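You operate a simulated robot arm through the tools that you are given. There is no shell and no other tool. Be economical: measure what you need, move in short steps, check, and stop when the job is done.

You are at the controls of a simulated robot arm. One attempt, no reset.

JOB
Uncover the tube and press its ring at depth 4, then at 6.
Fine: the tube in the slide of the green press; lid into the red CAPS bin; leave the slide under the press and the depth at 6.

The check looks at the end state, three seconds after you hand in, the way a careful person would. Anything else that was tipped, shoved, dropped, spilled or broken makes it a failure. A push-on lid holds only when it is set on centred and level and pressed home; a screw cap is set on level and turned clockwise until tight.

ROBOT AND FRAMES
A 7-joint arm with a fingered hand on a trunk, on a base that drives. Base frame: it is fixed to the floor where the robot stands at the start and does not move with it; the origin is under the middle of the robot, x ahead of it, y to its left, z up; the surface under the hand at the start is at about z = 914. Lengths are in mm, angles in rad, forces in N, time in s.
With the tool pointing down near the work surface it reaches from about 360 to 720 mm from the robot's upright axis, wherever it stands. Its first joint turns from -1.204 to 3.002 rad. Places, roughly: depth knob [500, 300, 900]; grey slide [500, 100, 900]; slide seat [500, 100, 900]; yellow handle [500, 200, 900]. Payload 3.4 kg.
The tool frame sits at the grasp point between the pads (the TCP): z along the fingers, y along the line on which they close. The tips reach 25 mm beyond it. Largest opening 88 mm; the body of the gripper starts 29 mm behind the TCP. The gripper is a hand of 4 fingers: y runs from the thumb to the fingers, the wrist lies at [-13, -97, -162] in the tool frame.
Orientation is that of the tool frame in the base frame, as a unit quaternion [x, y, z, w]. With the fingers straight down and the wrist toward the robot, the tool's x, y and z point along [0, 1, 0], [1, 0, 0] and [0, 0, -1] of the base frame.

CONTROLS
- The arm moves only by the tool apply_moves. Its arguments are lists of equal length, an entry for each row: "travel": the shift along the base's x, y, z in mm, a list of three; "angular": the turn, a rotation vector about the base's x, y, z in rad, a list of three. In form: {"travel": [[x, y, z], ...], "angular": [[rx, ry, rz], ...]}. A call has 1 to 8 rows; each row is the pose to reach, as a shift and turn from the pose commanded when the call began. A row lasts 0.2 s, in which the tool goes at most 50 mm and 0.15 rad; a call with a longer step from one row to the next is refused whole. Where a pose cannot be reached the arm comes as near as it can. A force on the tool above 50 N (or 10 N above the force at the start of the call, whichever is more), or a blocked arm, ends the call early, and 0.2 s more pass. In this call time passes only in rows, and 0.2 s behind the last. It gives the time, the measured TCP pose, the force on the tool (base axes), the opening and the grip force at its end, in the units of the frame above (readings bear some noise), with the torque about the TCP (base axes, N m) and any sound that the robot's microphone picked up.
- Cameras (640 x 400 px; columns grow to the right, rows downward): "scene" is now at [133.6, -6, 1463.6]; the picture's right is [-0.07, -1.00, 0.00], its down [-0.63, 0.04, -0.77] and it looks along [0.77, -0.05, -0.63] (base axes); focal length 288 px, centre (320, 200). "wrist" rides on the gripper at [64, -83, -98] in the tool frame; the picture's right is [-0.62, 0.37, -0.69], its down [-0.71, -0.63, 0.30] and it looks along [-0.33, 0.68, 0.65] (tool axes); focal length 265 px, centre (320, 200). There is no depth. A picture from a camera that has moved, and an enlarged one, comes with that camera's place and axes in the base frame and with its lens.
- camera(camera): a new picture of that camera. No time passes.
- move_column(by): slides the trunk up (or, below 0, down) by that many mm; the arm and the scene camera ride with it, the base frame stays. It gives what a move gives, with no picture.
- base_move(legs): drives the robot by 1 to 6 legs, each [ahead, left, turn to the left] in mm, mm and rad, along the robot's own axes; the way and the turn of a leg run together, so that a leg with both is an arc; at most 1500 mm and 3.142 rad a leg. The arm and the cameras ride along, it lands a little off, and it stops where it bumps. It gives what a move gives.
- set_fingers(index, middle, ring, thumb_bend, thumb_turn): sets how far each is bent, from 0 (flat) to 1 (curled in); at 0.3 the hand is open as for a grip, at 0.7 the pads meet at the TCP. One left out holds its place. A second passes; each finger stops where it meets its share of the squeeze, and holds until it gets a number again. It is the only way to open and close the hand. It gives what a move gives, with no picture; readings hold the bend of each and the force on the fingers (four entries, about 0 where the hand has none), thumb and palm. thumb_turn goes from beside the hand (0) to across from the fingers (1), as for a grip.
- aim_head(pan, tilt): turns the head with the scene camera to pan (to the left, within 1.501 rad either way) and tilt (down, from -0.506 to 1.204), counted from straight ahead of the robot. It gives what a move gives.
- enlarge(camera, box): a new picture of the part [left, top, right, bottom] of that camera's present view, enlarged. No time passes.
- finish_job(): hands the job in; it is judged then, once.

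Go step by step. Nothing tells you exact positions but the pictures and the camera data: compare them with the known pose of the tool, close in by small moves and look again before you grip or let go. The budget is 120 turns and 90 pictures, counting those below and the enlarged ones. Unless the task says otherwise, let go and move clear before handing in.

The tools are called after "Emit:" by a JSON object that holds its "method" and its "body". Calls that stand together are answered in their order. apply_moves: Moves the arm, as the interface text tells. Its arguments: {"type":"object","properties":{"travel":{"type":"array","items":{"type":"array","items":{"type":"number"}}},"angular":{"type":"array","items":{"type":"array","items":{"type":"number"}}}},"required":["travel","angular"]} The other tools are called the same way: move_column (by) slides the trunk up or down; set_fingers (index, middle, ring, thumb_bend, thumb_turn) moves the fingers one by one; base_move (legs) drives the base; aim_head (pan, tilt) turns the head that bears the scene camera; camera (camera) takes a picture; enlarge (camera, box) takes an enlarged picture of a part of a camera's view; finish_job () hands the job in.

At the start:

```text
time: 0.0
tool_pos: [433.4, 146.6, 1253.2]
tool_rot: [0.707, 0.707, 0.002, -0.001]
force: [0.2, 0.5, 0.8]
ft_torque: [-0.04, -0.01, 0.01]
gripper_width: 87.7
gripper_force: 0.1
shape: jaw
bend: [0.3, 0.3, 0.3, 0.3, 0.98]
finger forces: [0.0, 0.1, 0.0, 0.0, 0.1, 0.1]
trunk travel left (down, up): [-775.0, 65.0]
robot x, y, heading: [-2.9, -1.2, 0.003]
head pan, tilt: [-0.07, 0.684]
```

scene: 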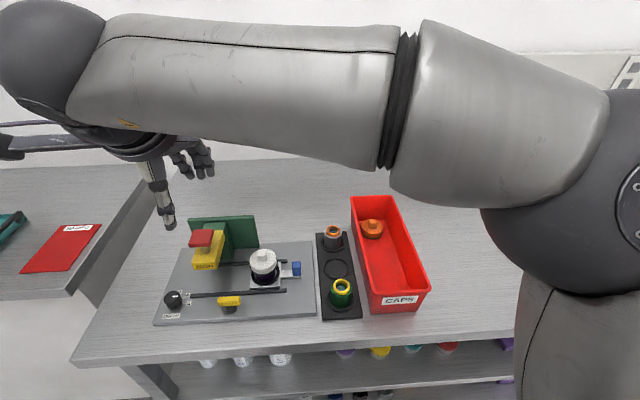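
wrist: 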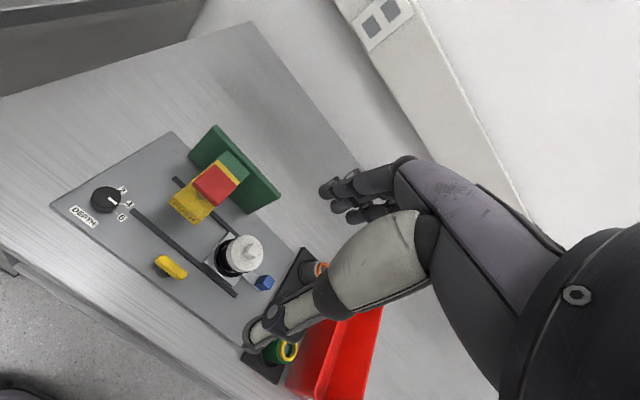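

The press stands ahead-left, with a slide holding a white-lidded thing; there is also a rack with two tubes and the red CAPS bin. I'll look closer first.

Emit:
{"method": "enlarge", "body": {"camera": "scene", "box": [150, 190, 310, 330]}}

Emit:
{"method": "enlarge", "body": {"camera": "scene", "box": [290, 190, 440, 330]}}

Emit:
{"method": "enlarge", "body": {"camera": "wrist", "box": [40, 110, 320, 310]}}

```text
2.86 times, centred on (230, 260) of scene
camera zoom: at [133.6, -6.0, 1463.6], right [-0.07, -1.0, 0.0], down [-0.63, 0.04, -0.77], along [0.77, -0.05, -0.63], focal length 821 px, centre (577, 29)
```

zoom: 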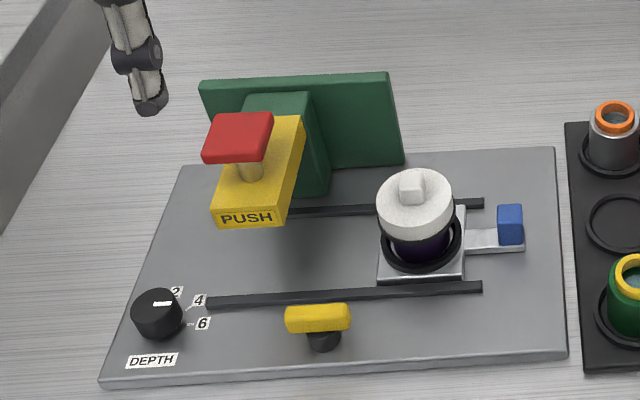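

```text
2.86 times, centred on (365, 260) of scene
camera zoom: at [133.6, -6.0, 1463.6], right [-0.07, -1.0, 0.0], down [-0.63, 0.04, -0.77], along [0.77, -0.05, -0.63], focal length 821 px, centre (191, 29)
```

zoom: 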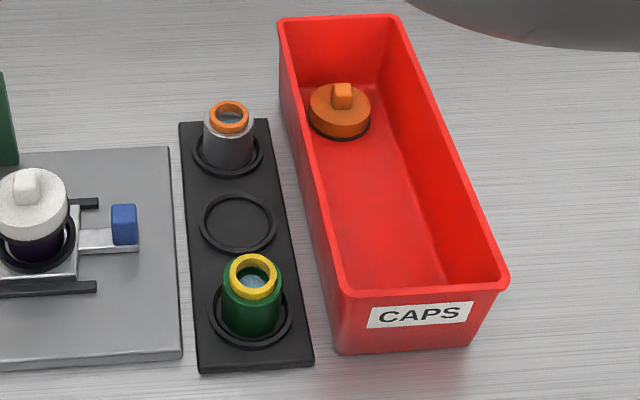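

```text
2.00 times, centred on (180, 210) of wrist
camera zoom: at [349.6, 213.0, 1353.3], right [0.37, -0.62, 0.69], down [-0.63, -0.71, -0.31], along [0.68, -0.32, -0.65], focal length 531 px, centre (600, 180)
```

zoom: 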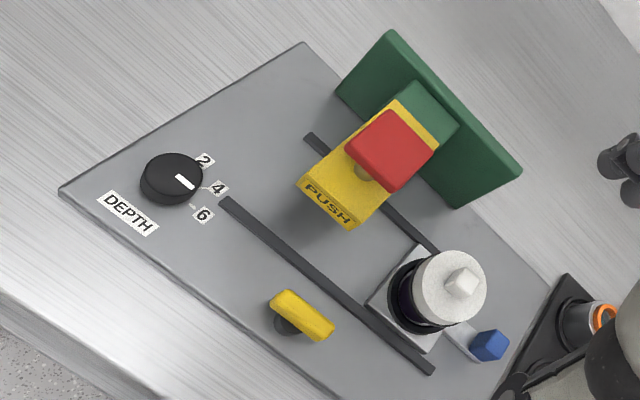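

I estimate the lidded tube at about (540, 90, cap top ≈972). I need detail on the lid, the knob and the yellow handle.

Emit:
{"method": "enlarge", "body": {"camera": "scene", "box": [235, 235, 311, 283]}}

Emit:
{"method": "enlarge", "body": {"camera": "scene", "box": [155, 275, 251, 335]}}

Emit:
{"method": "enlarge", "body": {"camera": "wrist", "box": [60, 170, 156, 230]}}

Emit:
{"method": "enlarge", "body": {"camera": "wrist", "box": [200, 220, 296, 280]}}

```text
8.33 times, centred on (273, 259) of scene
camera zoom: at [133.6, -6.0, 1463.6], right [-0.07, -1.0, 0.0], down [-0.63, 0.04, -0.77], along [0.77, -0.05, -0.63], focal length 2396 px, centre (712, -292)
```

zoom: 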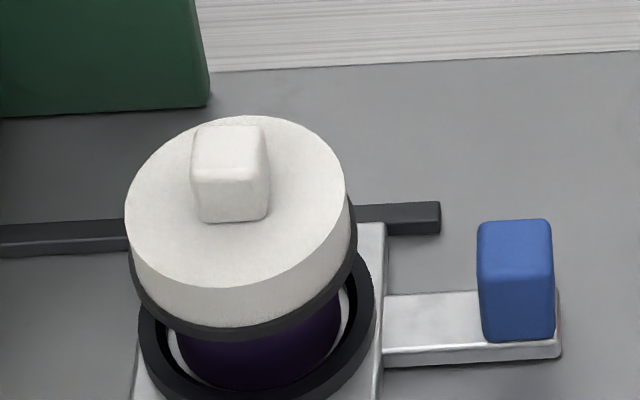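

```text
6.67 times, centred on (203, 305) of scene
camera zoom: at [133.6, -6.0, 1463.6], right [-0.07, -1.0, 0.0], down [-0.63, 0.04, -0.77], along [0.77, -0.05, -0.63], focal length 1917 px, centre (1100, -500)
```

zoom: 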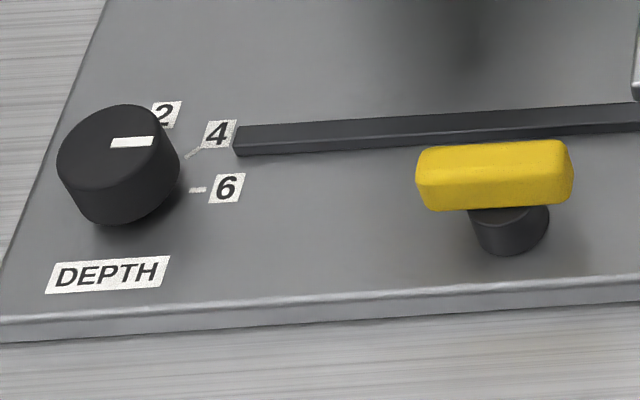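

```text
6.67 times, centred on (108, 200) of wrist
camera zoom: at [349.6, 213.0, 1353.3], right [0.37, -0.62, 0.69], down [-0.63, -0.71, -0.31], along [0.68, -0.32, -0.65], focal length 1769 px, centre (1733, 200)
```

zoom: 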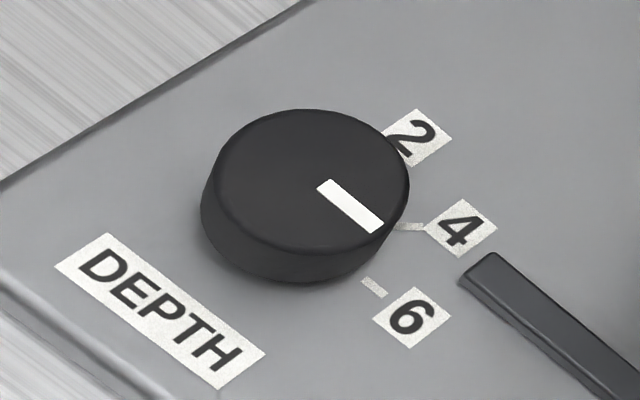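

```text
6.67 times, centred on (248, 250) of wrist
camera zoom: at [349.6, 213.0, 1353.3], right [0.37, -0.62, 0.69], down [-0.63, -0.71, -0.31], along [0.68, -0.32, -0.65], focal length 1769 px, centre (800, -133)
```

zoom: 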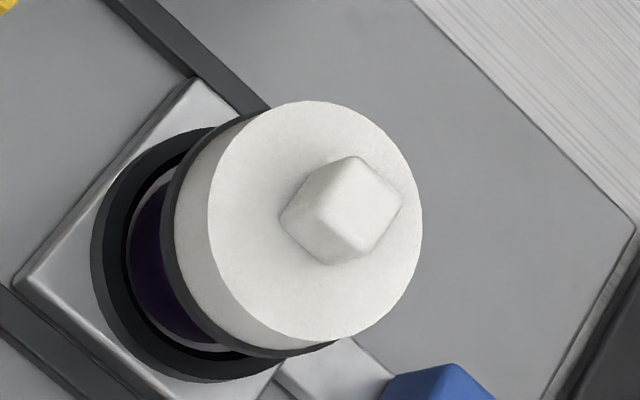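

The mark is parallel to the 6 tick, so the depth stands at 6. The lid is about 57 mm wide with a 20 mm lug, and the red button is near (540, 200, 1050). I move above the lid.

Emit:
{"method": "apply_moves", "body": {"travel": [[21, -11, -38], [42, -22, -76], [63, -33, -114], [84, -44, -150], [105, -56, -180]], "angular": [[0, 0, 0], [0, 0, 0], [0, 0, 0], [0, 0, 0], [0, 0, 0]]}}

Emit:
{"method": "camera", "body": {"camera": "wrist"}}

Emit:
{"method": "camera", "body": {"camera": "scene"}}

```text
time: 1.2
tool_pos: [539.4, 90.9, 1071.4]
tool_rot: [0.707, 0.707, 0.0, -0.001]
force: [0.1, -0.5, 0.2]
ft_torque: [-0.01, -0.01, 0.02]
gripper_width: 87.7
gripper_force: 0.1
shape: jaw
bend: [0.3, 0.3, 0.3, 0.3, 0.98]
finger forces: [0.0, 0.1, 0.1, 0.0, 0.0, 0.0]
trunk travel left (down, up): [-775.0, 65.0]
robot x, y, heading: [0.6, -0.7, -0.003]
head pan, tilt: [-0.07, 0.684]
```

```text
80 pictures are left
camera wrist: at [455.3, 156.6, 1171.3], right [0.37, -0.62, 0.69], down [-0.63, -0.71, -0.31], along [0.68, -0.32, -0.65], focal length 265 px, centre (320, 200)
```

wrist: 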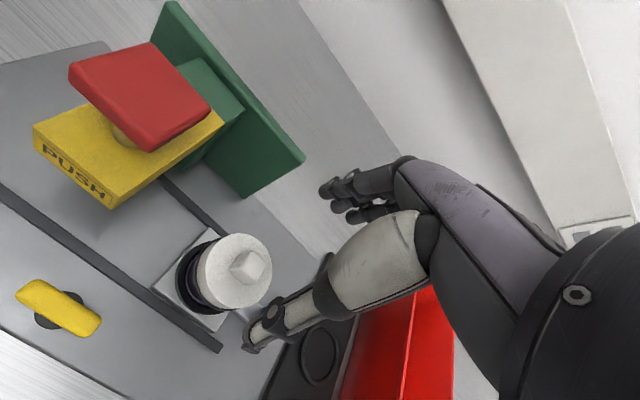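

```text
79 pictures are left
camera scene: at [134.6, -6.2, 1463.6], right [-0.07, -1.0, 0.0], down [-0.63, 0.04, -0.77], along [0.77, -0.05, -0.63], focal length 288 px, centre (320, 200)
```

scene: 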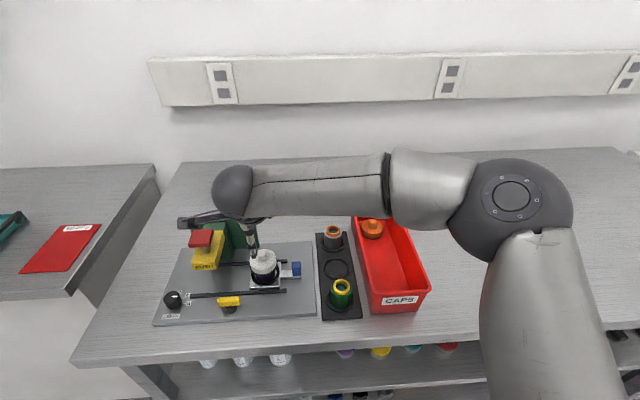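

Emit:
{"method": "enlarge", "body": {"camera": "wrist", "box": [140, 210, 300, 310]}}

Emit:
{"method": "enlarge", "body": {"camera": "scene", "box": [180, 190, 308, 270]}}

```text
4.00 times, centred on (220, 260) of wrist
camera zoom: at [455.3, 156.6, 1171.3], right [0.37, -0.62, 0.69], down [-0.63, -0.71, -0.31], along [0.68, -0.32, -0.65], focal length 1062 px, centre (720, -40)
```

zoom: 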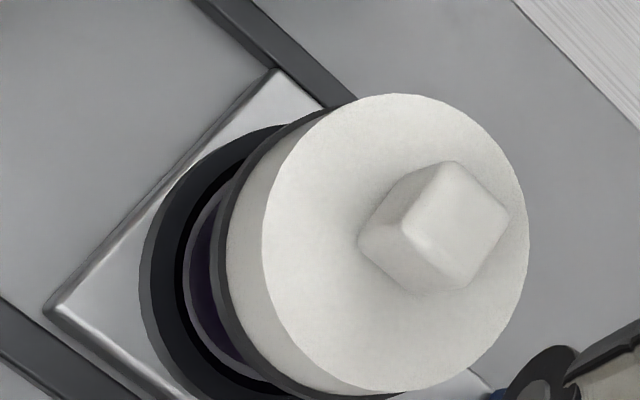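

```text
5.00 times, centred on (244, 230) of scene
camera zoom: at [134.6, -6.2, 1463.6], right [-0.07, -1.0, 0.0], down [-0.63, 0.04, -0.77], along [0.77, -0.05, -0.63], focal length 1437 px, centre (700, 50)
```

zoom: 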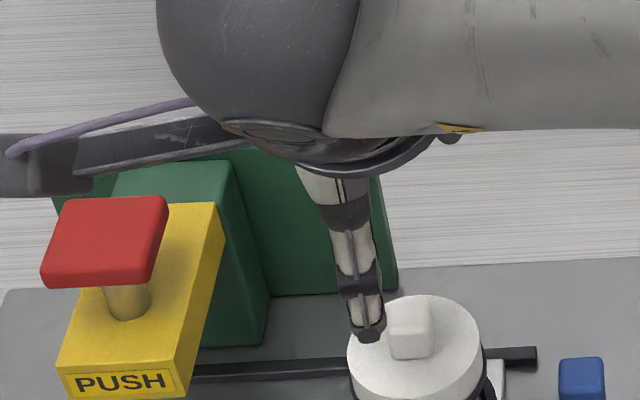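

Lid disc is at about (542, 88, 970). I'll descend around its rim, pausing to check.

Emit:
{"method": "apply_moves", "body": {"travel": [[3, -3, -30], [3, -3, -55], [3, -3, -75]], "angular": [[0, 0, 0], [0, 0, 0], [0, 0, 0]]}}

Emit:
{"method": "enlarge", "body": {"camera": "scene", "box": [212, 215, 308, 275]}}

Emit:
{"method": "camera", "body": {"camera": "wrist"}}

```text
time: 2.0
tool_pos: [541.1, 89.8, 997.1]
tool_rot: [0.708, 0.706, 0.0, -0.001]
force: [0.0, 0.5, 0.6]
ft_torque: [0.0, 0.0, 0.0]
gripper_width: 87.7
gripper_force: 0.1
shape: jaw
bend: [0.3, 0.3, 0.3, 0.3, 0.98]
finger forces: [0.0, 0.0, 0.1, 0.0, 0.0, 0.0]
trunk travel left (down, up): [-775.0, 65.0]
robot x, y, heading: [-2.0, 0.2, -0.003]
head pan, tilt: [-0.07, 0.684]
```

```text
6.67 times, centred on (260, 245) of scene
camera zoom: at [134.0, -6.0, 1463.6], right [-0.07, -1.0, 0.0], down [-0.63, 0.04, -0.77], along [0.77, -0.05, -0.63], focal length 1917 px, centre (720, -100)
```

zoom: 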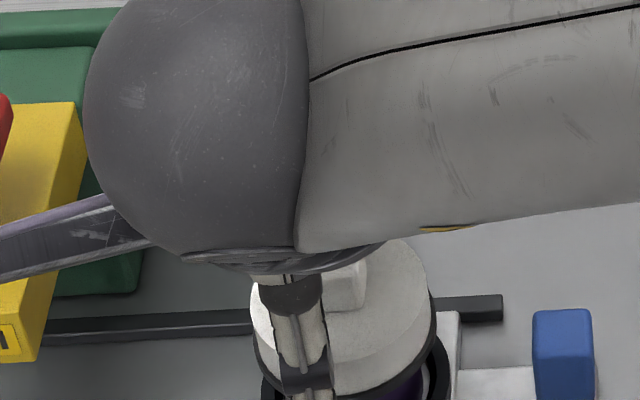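

```text
75 pictures are left
camera wrist: at [457.1, 156.2, 1096.8], right [0.37, -0.62, 0.69], down [-0.63, -0.71, -0.31], along [0.68, -0.32, -0.65], focal length 265 px, centre (320, 200)
```

wrist: 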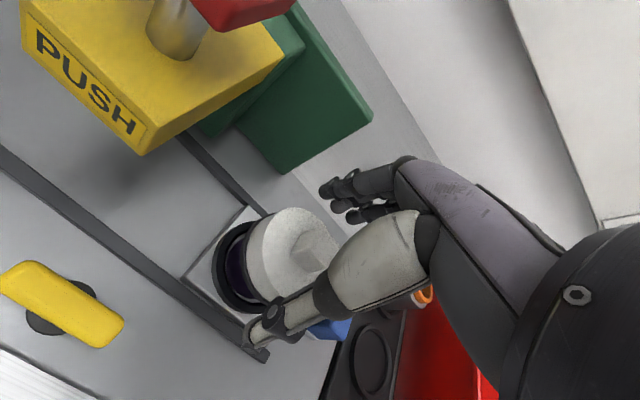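

Emit:
{"method": "apply_moves", "body": {"travel": [[1, -1, -12], [1, -1, -23]], "angular": [[0, 0, 0], [0, 0, 0]]}}

Emit:
{"method": "camera", "body": {"camera": "wrist"}}

```text
time: 2.6
tool_pos: [540.8, 89.5, 974.4]
tool_rot: [0.708, 0.707, 0.001, 0.001]
force: [-0.4, -0.1, -0.8]
ft_torque: [0.0, 0.03, 0.01]
gripper_width: 87.6
gripper_force: 0.0
shape: jaw
bend: [0.3, 0.3, 0.3, 0.3, 0.98]
finger forces: [0.0, 0.1, 0.0, 0.1, 0.0, 0.0]
trunk travel left (down, up): [-775.0, 65.0]
robot x, y, heading: [-0.8, -1.2, 0.0]
head pan, tilt: [-0.07, 0.684]
```

```text
74 pictures are left
camera wrist: at [457.0, 154.9, 1074.0], right [0.37, -0.62, 0.69], down [-0.63, -0.71, -0.31], along [0.68, -0.32, -0.65], focal length 265 px, centre (320, 200)
```

wrist: 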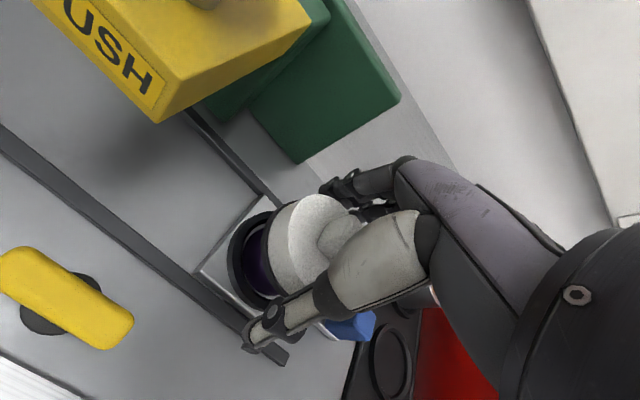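

Hand straddles the lid. Closing.

Emit:
{"method": "set_fingers", "body": {"index": 0.55, "middle": 0.55, "ring": 0.55, "thumb_bend": 0.55}}

Emit:
{"method": "camera", "body": {"camera": "wrist"}}

```text
time: 3.6
tool_pos: [539.3, 88.3, 975.3]
tool_rot: [0.707, 0.707, -0.001, 0.0]
force: [-0.4, 0.2, -0.9]
ft_torque: [-0.03, 0.01, -0.02]
gripper_width: 49.1
gripper_force: 8.9
shape: fingers
bend: [0.47, 0.52, 0.55, 0.48, 0.97]
finger forces: [6.9, 2.2, 0.1, 0.0, 9.5, 0.1]
trunk travel left (down, up): [-775.0, 65.0]
robot x, y, heading: [1.1, -0.2, -0.001]
head pan, tilt: [-0.07, 0.684]
```

```text
73 pictures are left
camera wrist: at [457.1, 154.7, 1074.1], right [0.37, -0.62, 0.69], down [-0.63, -0.71, -0.31], along [0.68, -0.32, -0.65], focal length 265 px, centre (320, 200)
```

wrist: 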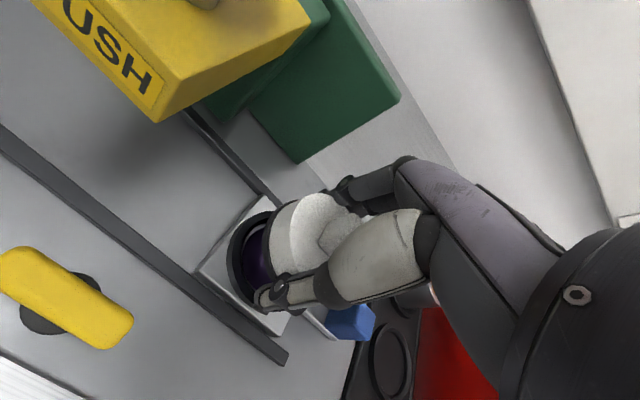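

Index, middle and thumb hold the rim. I try a gentle twist-free lift to see whether it is a push-on lid.

Emit:
{"method": "set_fingers", "body": {"index": 0.7, "middle": 0.65, "thumb_bend": 0.7}}

Emit:
{"method": "apply_moves", "body": {"travel": [[0, 0, 2], [0, 0, 4]], "angular": [[0, 0, 0], [0, 0, 0]]}}

Emit:
{"method": "enlarge", "body": {"camera": "wrist", "box": [190, 170, 390, 350]}}

```text
time: 4.6
tool_pos: [540.5, 89.2, 975.1]
tool_rot: [0.707, 0.707, 0.0, 0.0]
force: [-0.1, 0.0, -0.6]
ft_torque: [0.0, 0.02, -0.03]
gripper_width: 45.6
gripper_force: 20.0
shape: fingers
bend: [0.45, 0.56, 0.55, 0.54, 0.96]
finger forces: [11.2, 7.7, 0.0, 0.1, 20.8, 0.1]
trunk travel left (down, up): [-775.0, 65.0]
robot x, y, heading: [0.3, -1.4, 0.002]
head pan, tilt: [-0.07, 0.684]
```

```text
time: 5.2
tool_pos: [541.9, 88.1, 978.7]
tool_rot: [0.707, 0.707, 0.001, -0.001]
force: [0.2, 0.3, -0.7]
ft_torque: [-0.03, 0.01, 0.03]
gripper_width: 45.4
gripper_force: 19.7
shape: fingers
bend: [0.45, 0.56, 0.55, 0.54, 0.96]
finger forces: [11.3, 7.7, 0.0, 0.0, 20.9, 0.0]
trunk travel left (down, up): [-775.0, 65.0]
robot x, y, heading: [-1.2, -3.6, -0.002]
head pan, tilt: [-0.07, 0.684]
```

```text
2.22 times, centred on (290, 260) of wrist
camera zoom: at [457.8, 153.8, 1078.4], right [0.37, -0.62, 0.69], down [-0.63, -0.71, -0.31], along [0.68, -0.32, -0.65], focal length 590 px, centre (387, 67)
```

zoom: 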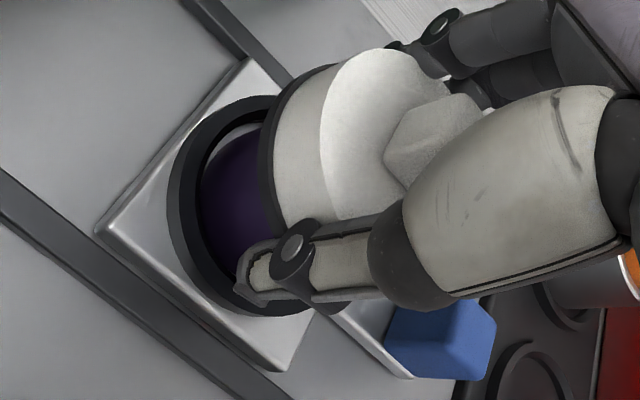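

Emit:
{"method": "enlarge", "body": {"camera": "scene", "box": [228, 235, 308, 285]}}

```text
8.00 times, centred on (268, 260) of scene
camera zoom: at [133.6, -6.0, 1463.6], right [-0.07, -1.0, 0.0], down [-0.63, 0.04, -0.77], along [0.77, -0.05, -0.63], focal length 2300 px, centre (736, -280)
```

zoom: 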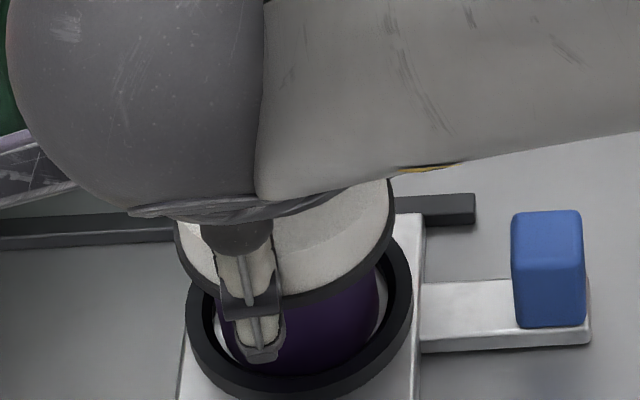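

Emit:
{"method": "apply_moves", "body": {"travel": [[0, 0, 4], [0, 0, 8]], "angular": [[0, 0, 0], [0, 0, 0]]}}

Emit:
{"method": "enlarge", "body": {"camera": "scene", "box": [228, 235, 308, 285]}}

Emit:
{"method": "enlarge", "body": {"camera": "wrist", "box": [190, 170, 390, 350]}}

```text
time: 5.8
tool_pos: [540.5, 87.5, 985.6]
tool_rot: [0.708, 0.706, 0.001, 0.0]
force: [0.2, 0.1, 0.7]
ft_torque: [-0.01, 0.0, -0.04]
gripper_width: 45.5
gripper_force: 19.4
shape: fingers
bend: [0.45, 0.56, 0.55, 0.54, 0.96]
finger forces: [11.1, 7.8, 0.0, 0.1, 20.8, 0.0]
trunk travel left (down, up): [-775.0, 65.0]
robot x, y, heading: [-3.0, -3.3, 0.002]
head pan, tilt: [-0.07, 0.684]
```

```text
8.00 times, centred on (268, 260) of scene
camera zoom: at [133.6, -5.9, 1463.6], right [-0.07, -1.0, 0.0], down [-0.63, 0.04, -0.77], along [0.77, -0.05, -0.63], focal length 2300 px, centre (736, -280)
```

zoom: 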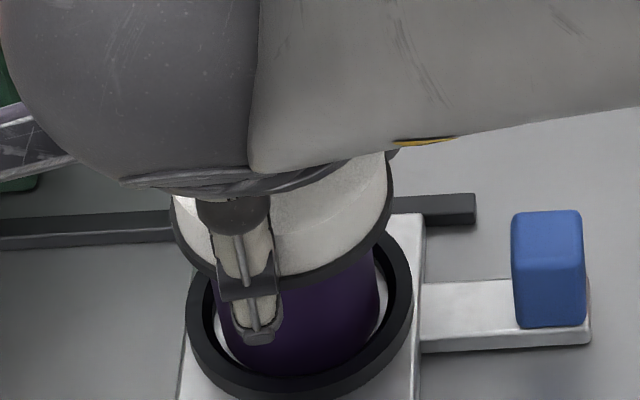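

```text
2.22 times, centred on (290, 260) of wrist
camera zoom: at [457.8, 153.5, 1086.7], right [0.37, -0.62, 0.69], down [-0.63, -0.71, -0.31], along [0.68, -0.32, -0.65], focal length 590 px, centre (387, 67)
```

zoom: 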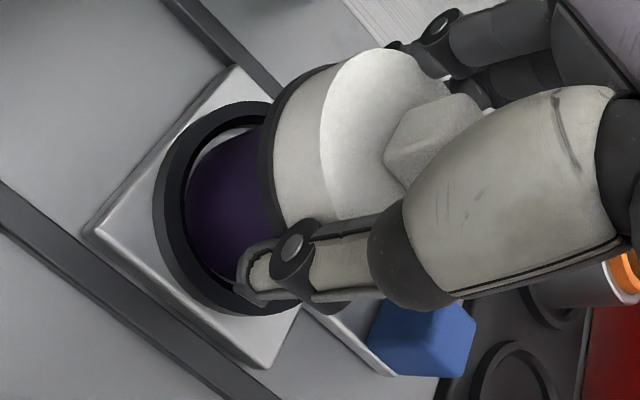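

The tube seems to rise together with the lid, so it is probably a screw cap (or held tightly). I lower it back and try a counter-clockwise turn.

Emit:
{"method": "apply_moves", "body": {"travel": [[0, 0, -4], [0, 0, -8], [0, 0, -12]], "angular": [[0, 0, 0], [0, 0, 0], [0, 0, 0]]}}

Emit:
{"method": "apply_moves", "body": {"travel": [[0, 0, 0], [0, 0, 0], [0, 0, 0]], "angular": [[0, 0, 0.1], [0, 0, 0.2], [0, 0, 0.3]]}}

Emit:
{"method": "enlarge", "body": {"camera": "wrist", "box": [190, 170, 390, 350]}}

Emit:
{"method": "enlarge", "body": {"camera": "scene", "box": [228, 235, 308, 285]}}

```text
time: 6.6
tool_pos: [542.6, 88.2, 974.9]
tool_rot: [0.708, 0.706, 0.0, 0.001]
force: [0.2, -0.9, -0.2]
ft_torque: [0.01, -0.02, 0.0]
gripper_width: 45.3
gripper_force: 19.8
shape: fingers
bend: [0.45, 0.56, 0.55, 0.54, 0.96]
finger forces: [11.2, 7.8, 0.1, 0.1, 20.8, 0.0]
trunk travel left (down, up): [-775.0, 65.0]
robot x, y, heading: [-0.6, 0.7, -0.006]
head pan, tilt: [-0.07, 0.684]
```

```text
time: 7.4
tool_pos: [541.0, 86.5, 974.3]
tool_rot: [0.594, 0.805, 0.0, 0.001]
force: [-0.6, 0.1, 0.3]
ft_torque: [0.02, 0.0, 0.0]
gripper_width: 45.5
gripper_force: 20.1
shape: fingers
bend: [0.45, 0.56, 0.55, 0.54, 0.96]
finger forces: [11.3, 7.7, 0.0, 0.1, 20.8, 0.1]
trunk travel left (down, up): [-775.0, 65.0]
robot x, y, heading: [-4.4, -1.5, -0.001]
head pan, tilt: [-0.07, 0.684]
```

```text
2.22 times, centred on (290, 260) of wrist
camera zoom: at [442.9, 125.7, 1074.8], right [0.54, -0.48, 0.69], down [-0.39, -0.87, -0.31], along [0.75, -0.11, -0.65], focal length 590 px, centre (387, 67)
```

zoom: 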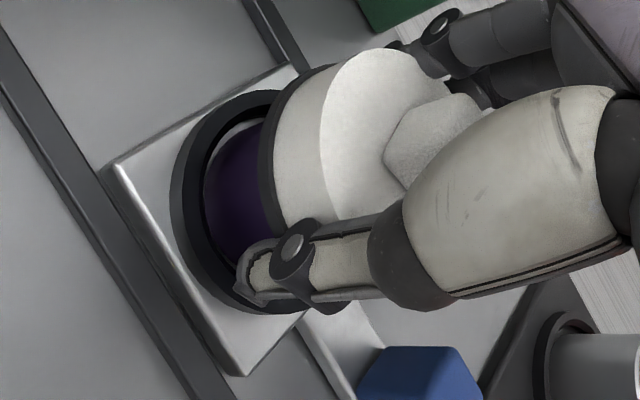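

```text
8.00 times, centred on (268, 260) of scene
camera zoom: at [133.7, -6.4, 1463.6], right [-0.07, -1.0, 0.0], down [-0.63, 0.04, -0.77], along [0.77, -0.05, -0.63], focal length 2300 px, centre (736, -280)
```

zoom: 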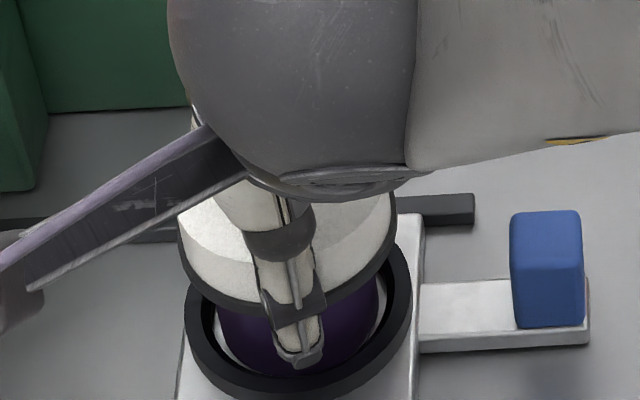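

Emit:
{"method": "apply_moves", "body": {"travel": [[0, 0, 8], [0, 0, 16], [0, 0, 24]], "angular": [[0, 0, 0], [0, 0, 0], [0, 0, 0]]}}

Emit:
{"method": "enlarge", "body": {"camera": "wrist", "box": [150, 170, 390, 370]}}

Emit:
{"method": "enlarge", "body": {"camera": "scene", "box": [228, 235, 308, 285]}}

```text
time: 8.2
tool_pos: [542.0, 86.7, 998.6]
tool_rot: [0.594, 0.804, 0.0, 0.001]
force: [0.6, -0.5, -0.3]
ft_torque: [0.01, 0.02, -0.01]
gripper_width: 45.8
gripper_force: 19.3
shape: fingers
bend: [0.45, 0.56, 0.55, 0.54, 0.96]
finger forces: [11.3, 7.8, 0.0, 0.0, 20.6, 0.0]
trunk travel left (down, up): [-775.0, 65.0]
robot x, y, heading: [-0.9, -1.7, -0.002]
head pan, tilt: [-0.07, 0.684]
```

```text
2.00 times, centred on (270, 270) of wrist
camera zoom: at [443.0, 125.4, 1098.9], right [0.53, -0.48, 0.69], down [-0.39, -0.87, -0.3], along [0.75, -0.11, -0.65], focal length 531 px, centre (420, 60)
```

zoom: 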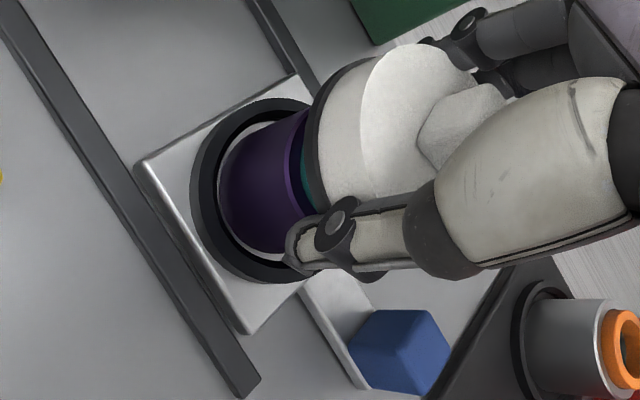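

```text
8.00 times, centred on (268, 260) of scene
camera zoom: at [133.4, -6.0, 1463.6], right [-0.07, -1.0, 0.0], down [-0.63, 0.04, -0.77], along [0.77, -0.05, -0.63], focal length 2300 px, centre (736, -280)
```

zoom: 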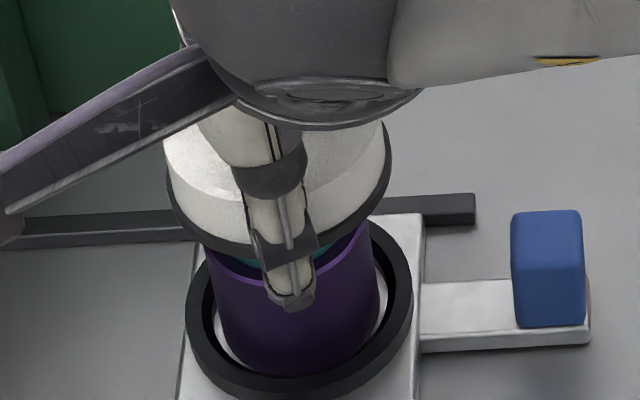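

The lid is coming off and the tube stays seated, with a teal ring showing. I lift on and check.

Emit:
{"method": "apply_moves", "body": {"travel": [[0, 0, 15], [0, 0, 30], [0, 0, 55], [0, 0, 80]], "angular": [[0, 0, 0], [0, 0, 0], [0, 0, 0], [0, 0, 0]]}}

Emit:
{"method": "camera", "body": {"camera": "wrist"}}

Emit:
{"method": "enlarge", "body": {"camera": "scene", "box": [212, 205, 308, 285]}}

```text
time: 9.2
tool_pos: [542.7, 86.2, 1077.7]
tool_rot: [0.594, 0.804, 0.0, 0.001]
force: [-0.6, 0.8, -0.1]
ft_torque: [0.02, -0.02, -0.01]
gripper_width: 45.4
gripper_force: 19.8
shape: fingers
bend: [0.45, 0.56, 0.55, 0.55, 0.96]
finger forces: [11.4, 7.8, 0.0, 0.1, 20.4, 0.0]
trunk travel left (down, up): [-775.0, 65.0]
robot x, y, heading: [-2.1, 0.8, 0.002]
head pan, tilt: [-0.07, 0.684]
```

```text
64 pictures are left
camera wrist: at [443.3, 125.7, 1178.9], right [0.53, -0.48, 0.69], down [-0.39, -0.87, -0.31], along [0.75, -0.11, -0.65], focal length 265 px, centre (320, 200)
```

wrist: 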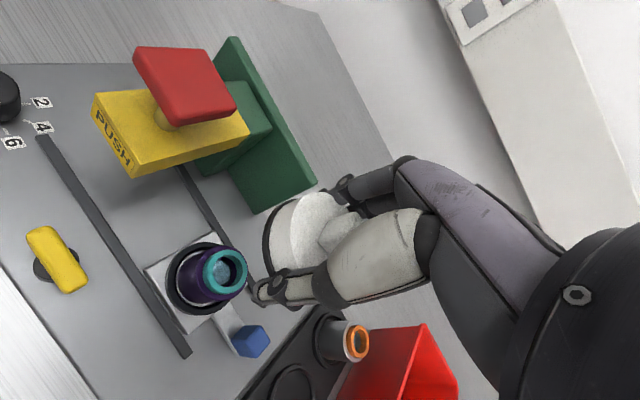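

```text
5.00 times, centred on (260, 245) of scene
camera zoom: at [133.4, -6.2, 1463.6], right [-0.07, -1.0, 0.0], down [-0.63, 0.04, -0.77], along [0.77, -0.05, -0.63], focal length 1437 px, centre (620, -25)
```

zoom: 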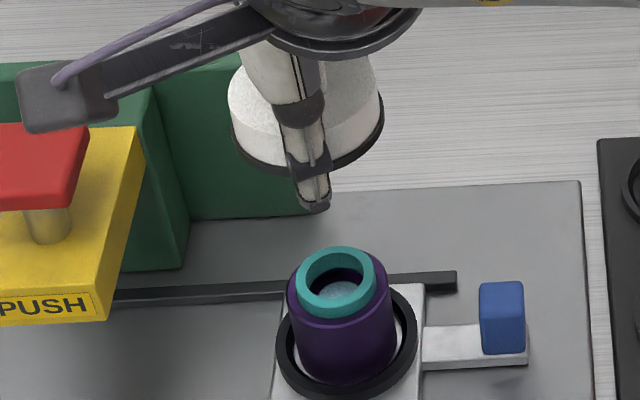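

The lid is off and in hand. I carry it over the CAPS bin (about x 434–726, y −125…−237, rim ≈985), turning the hand back.

Emit:
{"method": "apply_moves", "body": {"travel": [[0, -42, 10], [0, -84, 10], [0, -126, 10], [0, -168, 10], [0, -210, 10], [0, -254, 10]], "angular": [[0, 0, -0.05], [0, 0, -0.1], [0, 0, -0.15], [0, 0, -0.2], [0, 0, -0.25], [0, 0, -0.3]]}}

Emit:
{"method": "camera", "body": {"camera": "scene"}}

Emit:
{"method": "camera", "body": {"camera": "wrist"}}

```text
time: 10.6
tool_pos: [545.8, -171.4, 1088.0]
tool_rot: [0.707, 0.707, 0.002, -0.001]
force: [-0.3, 0.4, 0.0]
ft_torque: [0.01, 0.0, 0.02]
gripper_width: 45.1
gripper_force: 19.3
shape: fingers
bend: [0.45, 0.56, 0.55, 0.55, 0.96]
finger forces: [11.4, 7.7, 0.0, 0.0, 20.0, 0.1]
trunk travel left (down, up): [-775.0, 65.0]
robot x, y, heading: [-1.6, 1.2, 0.004]
head pan, tilt: [-0.07, 0.684]
```

```text
62 pictures are left
camera scene: at [132.9, -8.0, 1463.7], right [-0.07, -1.0, 0.0], down [-0.63, 0.05, -0.78], along [0.77, -0.05, -0.63], focal length 288 px, centre (320, 200)
```

scene: 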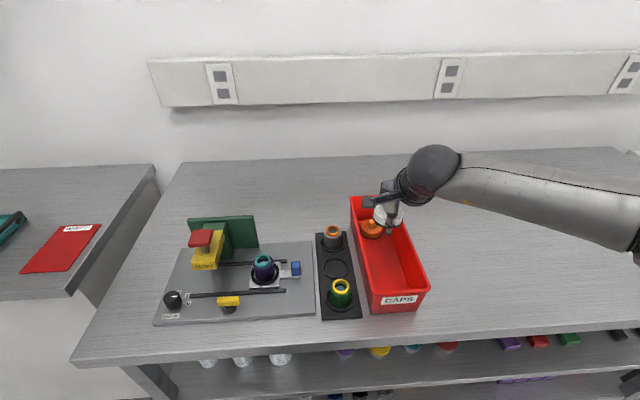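

```text
61 pictures are left
camera wrist: at [462.6, -105.3, 1187.4], right [0.37, -0.62, 0.69], down [-0.63, -0.71, -0.31], along [0.68, -0.32, -0.65], focal length 265 px, centre (320, 200)
```

wrist: 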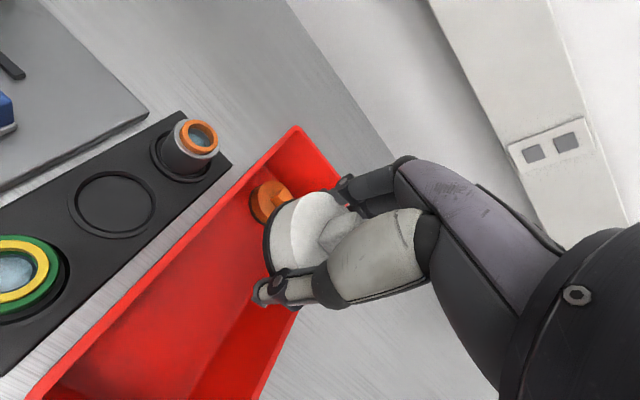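

Emit:
{"method": "apply_moves", "body": {"travel": [[-5, -3, -40], [-10, -6, -75], [-15, -6, -100], [-15, -6, -120]], "angular": [[0, 0, 0], [0, 0, 0], [0, 0, 0], [0, 0, 0]]}}

Emit:
{"method": "camera", "body": {"camera": "wrist"}}

Emit:
{"method": "enlarge", "body": {"camera": "scene", "box": [320, 180, 448, 320]}}

```text
time: 11.6
tool_pos: [529.0, -173.7, 966.1]
tool_rot: [0.707, 0.707, 0.001, -0.001]
force: [-0.1, 0.2, -0.9]
ft_torque: [-0.02, -0.02, -0.02]
gripper_width: 44.9
gripper_force: 18.9
shape: fingers
bend: [0.45, 0.56, 0.55, 0.55, 0.96]
finger forces: [11.5, 7.7, 0.0, 0.0, 19.6, 0.0]
trunk travel left (down, up): [-775.0, 65.0]
robot x, y, heading: [4.2, -0.1, -0.002]
head pan, tilt: [-0.07, 0.684]
```

```text
60 pictures are left
camera wrist: at [445.6, -107.3, 1067.0], right [0.37, -0.62, 0.69], down [-0.63, -0.71, -0.31], along [0.68, -0.32, -0.65], focal length 265 px, centre (320, 200)
```

wrist: 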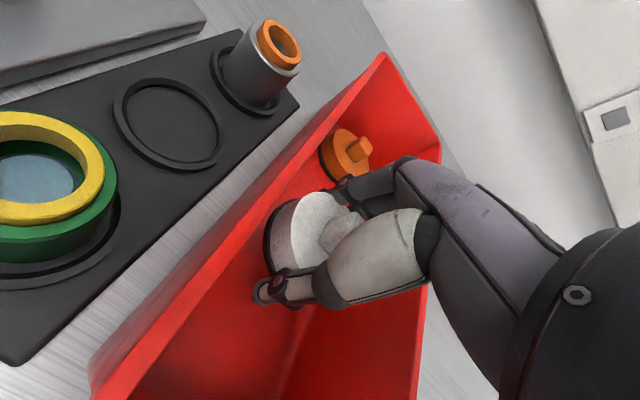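

```text
2.86 times, centred on (384, 250) of scene
camera zoom: at [134.1, -5.9, 1463.6], right [-0.07, -1.0, 0.0], down [-0.63, 0.04, -0.77], along [0.77, -0.05, -0.63], focal length 821 px, centre (137, 57)
```

zoom: 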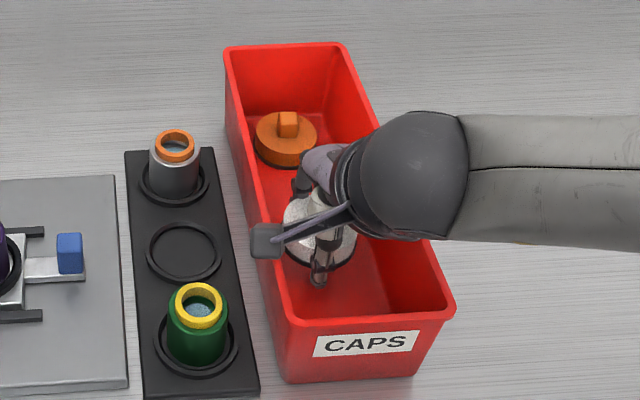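

Emit:
{"method": "apply_moves", "body": {"travel": [[0, 0, -6], [0, 0, -12]], "angular": [[0, 0, 0], [0, 0, 0]]}}

Emit:
{"method": "set_fingers", "body": {"index": 0.3, "middle": 0.3, "ring": 0.3, "thumb_bend": 0.3}}

Emit:
{"method": "apply_moves", "body": {"travel": [[0, 0, 20], [0, 0, 50], [0, 0, 90], [0, 0, 130]], "angular": [[0, 0, 0], [0, 0, 0], [0, 0, 0], [0, 0, 0]]}}

Emit:
{"method": "camera", "body": {"camera": "wrist"}}

```text
time: 12.2
tool_pos: [527.8, -172.9, 956.5]
tool_rot: [0.707, 0.707, 0.001, -0.001]
force: [0.9, 0.0, 0.7]
ft_torque: [-0.01, -0.01, -0.03]
gripper_width: 44.9
gripper_force: 19.6
shape: fingers
bend: [0.45, 0.56, 0.55, 0.55, 0.96]
finger forces: [11.4, 7.8, 0.0, 0.0, 19.6, 0.0]
trunk travel left (down, up): [-775.0, 65.0]
robot x, y, heading: [1.7, -3.5, 0.003]
head pan, tilt: [-0.07, 0.684]
```

```text
time: 13.2
tool_pos: [527.0, -174.9, 957.0]
tool_rot: [0.708, 0.707, 0.001, -0.001]
force: [1.0, -0.5, 0.3]
ft_torque: [0.02, 0.01, 0.01]
gripper_width: 84.5
gripper_force: 0.1
shape: fingers
bend: [0.3, 0.3, 0.3, 0.3, 0.97]
finger forces: [0.0, 0.0, 0.0, 0.0, 0.0, 0.0]
trunk travel left (down, up): [-775.0, 65.0]
robot x, y, heading: [1.9, -2.2, -0.0]
head pan, tilt: [-0.07, 0.684]
```

```text
time: 14.2
tool_pos: [525.6, -170.4, 1085.4]
tool_rot: [0.708, 0.707, 0.0, -0.001]
force: [0.1, 0.2, -0.5]
ft_torque: [-0.01, 0.0, -0.01]
gripper_width: 84.7
gripper_force: 0.0
shape: fingers
bend: [0.3, 0.3, 0.3, 0.3, 0.97]
finger forces: [0.0, 0.0, 0.0, 0.1, 0.1, 0.0]
trunk travel left (down, up): [-775.0, 65.0]
robot x, y, heading: [-2.4, 0.5, -0.005]
head pan, tilt: [-0.07, 0.684]
```

```text
58 pictures are left
camera wrist: at [442.3, -104.9, 1184.6], right [0.37, -0.62, 0.69], down [-0.63, -0.71, -0.31], along [0.68, -0.32, -0.65], focal length 265 px, centre (320, 200)
```

wrist: 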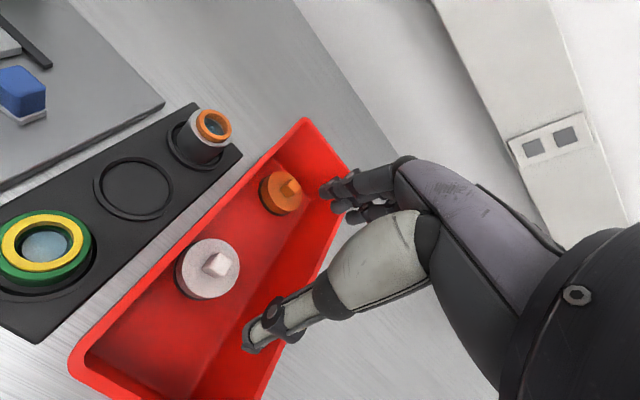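

The lid lies in the bin. Next I go above the blue tab of the slide (about 533, 19, 945).

Emit:
{"method": "apply_moves", "body": {"travel": [[2, 45, 0], [4, 90, 0], [6, 135, -10], [7, 180, -30], [7, 189, -55]], "angular": [[0, 0, 0], [0, 0, 0], [0, 0, 0], [0, 0, 0], [0, 0, 0]]}}

Emit:
{"method": "camera", "body": {"camera": "wrist"}}

Emit:
{"method": "enlarge", "body": {"camera": "scene", "box": [150, 190, 350, 330]}}

```text
time: 15.4
tool_pos: [533.4, 15.4, 1030.4]
tool_rot: [0.708, 0.706, 0.001, 0.001]
force: [-0.4, 0.3, -0.4]
ft_torque: [0.0, 0.0, -0.01]
gripper_width: 84.4
gripper_force: 0.0
shape: fingers
bend: [0.3, 0.3, 0.3, 0.3, 0.97]
finger forces: [0.0, 0.0, 0.0, 0.1, 0.0, 0.0]
trunk travel left (down, up): [-775.0, 65.0]
robot x, y, heading: [0.7, -1.9, 0.0]
head pan, tilt: [-0.07, 0.684]
```

```text
57 pictures are left
camera wrist: at [450.9, 81.4, 1130.9], right [0.37, -0.62, 0.69], down [-0.63, -0.71, -0.31], along [0.68, -0.32, -0.65], focal length 265 px, centre (320, 200)
```

wrist: 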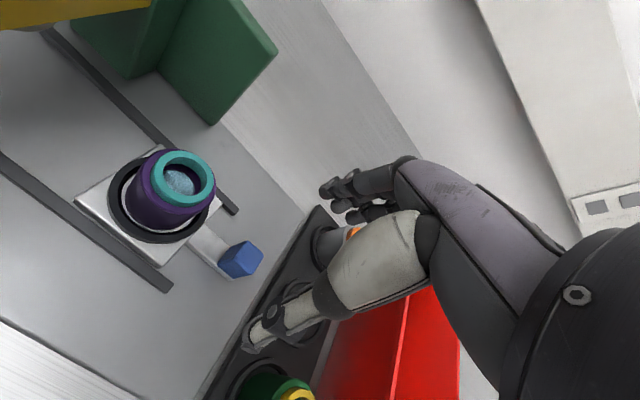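

```text
2.86 times, centred on (250, 260) of scene
camera zoom: at [134.0, -6.9, 1463.6], right [-0.07, -1.0, 0.0], down [-0.63, 0.05, -0.77], along [0.77, -0.05, -0.63], focal length 821 px, centre (520, 29)
```

zoom: 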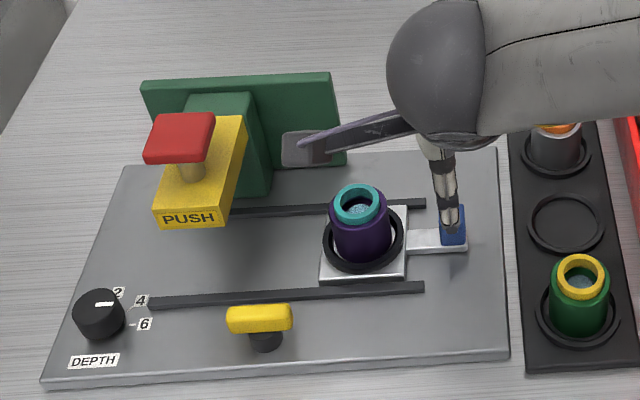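

Emit:
{"method": "apply_moves", "body": {"travel": [[5, 2, -20], [10, 5, -40], [10, 5, -58]], "angular": [[0, 0, 0], [0, 0, 0], [0, 0, 0]]}}

Emit:
{"method": "enlarge", "body": {"camera": "wrist", "box": [170, 130, 410, 370]}}

Emit:
{"method": "enlarge", "body": {"camera": "scene", "box": [260, 230, 340, 290]}}

```text
time: 16.2
tool_pos: [543.8, 21.8, 973.7]
tool_rot: [0.708, 0.707, 0.001, 0.0]
force: [0.7, 0.4, 0.0]
ft_torque: [0.03, -0.02, -0.02]
gripper_width: 84.4
gripper_force: 0.1
shape: fingers
bend: [0.3, 0.3, 0.3, 0.3, 0.97]
finger forces: [0.0, 0.1, 0.0, 0.0, 0.1, 0.0]
trunk travel left (down, up): [-775.0, 65.0]
robot x, y, heading: [-3.1, 1.1, 0.004]
head pan, tilt: [-0.07, 0.684]
```

```text
1.67 times, centred on (290, 250) of wrist
camera zoom: at [461.7, 86.5, 1073.4], right [0.37, -0.62, 0.69], down [-0.63, -0.71, -0.31], along [0.68, -0.32, -0.65], focal length 442 px, centre (370, 117)
```

zoom: 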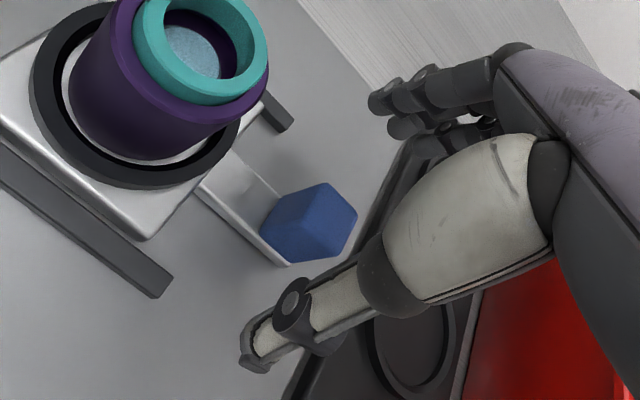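

```text
6.67 times, centred on (300, 260) of scene
camera zoom: at [134.0, -5.8, 1463.6], right [-0.07, -1.0, 0.0], down [-0.63, 0.04, -0.77], along [0.77, -0.05, -0.63], focal length 1917 px, centre (453, -200)
```

zoom: 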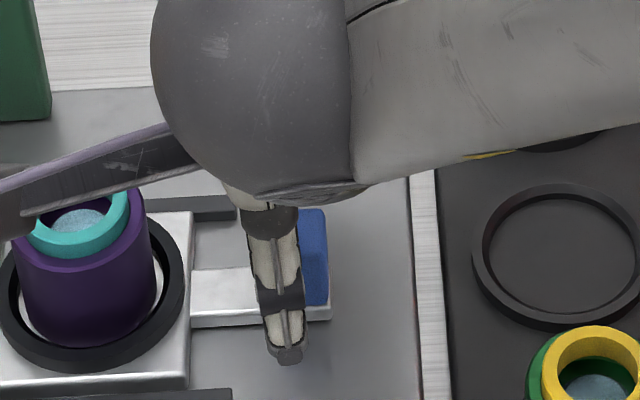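

Emit:
{"method": "apply_moves", "body": {"travel": [[0, -2, -7], [0, -2, -15]], "angular": [[0, 0, 0], [0, 0, 0]]}}

Emit:
{"method": "set_fingers", "body": {"index": 0.62, "thumb_bend": 0.62}}

Emit:
{"method": "enlarge", "body": {"camera": "wrist", "box": [170, 130, 410, 370]}}

```text
time: 16.8
tool_pos: [547.2, 18.4, 958.3]
tool_rot: [0.708, 0.706, 0.0, 0.0]
force: [0.5, 0.3, -0.5]
ft_torque: [-0.03, 0.0, 0.01]
gripper_width: 84.6
gripper_force: 0.1
shape: fingers
bend: [0.3, 0.3, 0.3, 0.3, 0.97]
finger forces: [0.1, 0.0, 0.0, 0.1, 0.0, 0.0]
trunk travel left (down, up): [-775.0, 65.0]
robot x, y, heading: [0.7, -3.3, -0.006]
head pan, tilt: [-0.07, 0.684]
```

```text
time: 17.8
tool_pos: [544.8, 19.5, 959.0]
tool_rot: [0.707, 0.707, 0.001, 0.0]
force: [-3.0, -0.7, 0.1]
ft_torque: [0.0, 0.07, 0.03]
gripper_width: 19.8
gripper_force: 1.1
shape: fingers
bend: [0.62, 0.3, 0.3, 0.58, 0.97]
finger forces: [0.0, 0.1, 0.0, 0.1, 2.6, 0.0]
trunk travel left (down, up): [-775.0, 65.0]
robot x, y, heading: [-0.6, 0.6, -0.003]
head pan, tilt: [-0.07, 0.684]
```

```text
1.67 times, centred on (290, 250) of wrist
camera zoom: at [461.5, 84.3, 1058.7], right [0.37, -0.62, 0.69], down [-0.63, -0.71, -0.31], along [0.68, -0.32, -0.65], focal length 442 px, centre (370, 117)
```

zoom: 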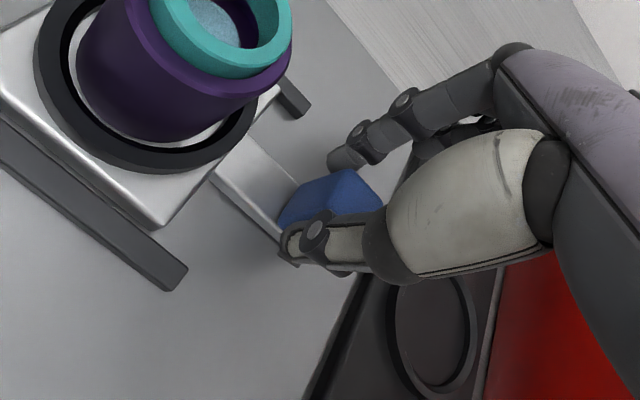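

Emit:
{"method": "set_fingers", "body": {"index": 0.72}}

Emit:
{"method": "enlarge", "body": {"camera": "wrist", "box": [170, 130, 410, 370]}}

```text
time: 18.8
tool_pos: [545.7, 18.4, 958.1]
tool_rot: [0.708, 0.707, 0.0, 0.0]
force: [0.8, 0.6, -1.4]
ft_torque: [-0.01, -0.01, -0.02]
gripper_width: 13.9
gripper_force: 3.4
shape: fingers
bend: [0.71, 0.3, 0.3, 0.58, 0.97]
finger forces: [3.6, 0.0, 0.1, 0.0, 3.0, 0.0]
trunk travel left (down, up): [-775.0, 65.0]
robot x, y, heading: [1.0, 0.2, -0.004]
head pan, tilt: [-0.07, 0.684]
```

```text
1.67 times, centred on (290, 250) of wrist
camera zoom: at [462.4, 84.3, 1058.4], right [0.37, -0.62, 0.69], down [-0.63, -0.71, -0.31], along [0.68, -0.32, -0.65], focal length 442 px, centre (370, 117)
```

zoom: 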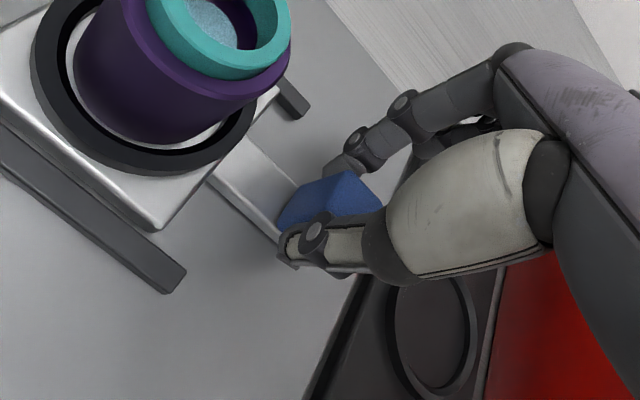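

Tab held. I pull the slide toward the press slowly.

Emit:
{"method": "apply_moves", "body": {"travel": [[0, 5, 0], [0, 10, 0], [0, 20, 0]], "angular": [[0, 0, 0], [0, 0, 0], [0, 0, 0]]}}

Emit:
{"method": "enlarge", "body": {"camera": "scene", "box": [150, 190, 350, 330]}}

```text
time: 19.6
tool_pos: [544.4, 38.7, 958.2]
tool_rot: [0.708, 0.706, 0.001, -0.001]
force: [2.3, -0.9, -1.6]
ft_torque: [-0.02, -0.08, -0.01]
gripper_width: 13.9
gripper_force: 3.1
shape: fingers
bend: [0.71, 0.3, 0.3, 0.58, 0.97]
finger forces: [4.2, 0.1, 0.1, 0.0, 2.3, 0.0]
trunk travel left (down, up): [-775.0, 65.0]
robot x, y, heading: [-0.4, -0.2, -0.005]
head pan, tilt: [-0.07, 0.684]
```

```text
2.86 times, centred on (250, 260) of scene
camera zoom: at [134.6, -5.5, 1463.5], right [-0.07, -1.0, 0.0], down [-0.63, 0.04, -0.77], along [0.77, -0.05, -0.63], focal length 821 px, centre (520, 29)
```

zoom: 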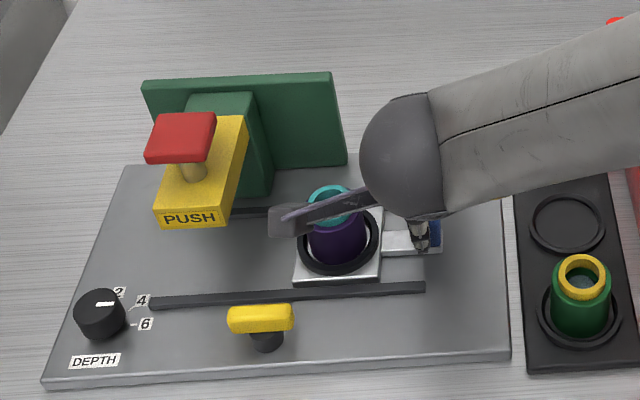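

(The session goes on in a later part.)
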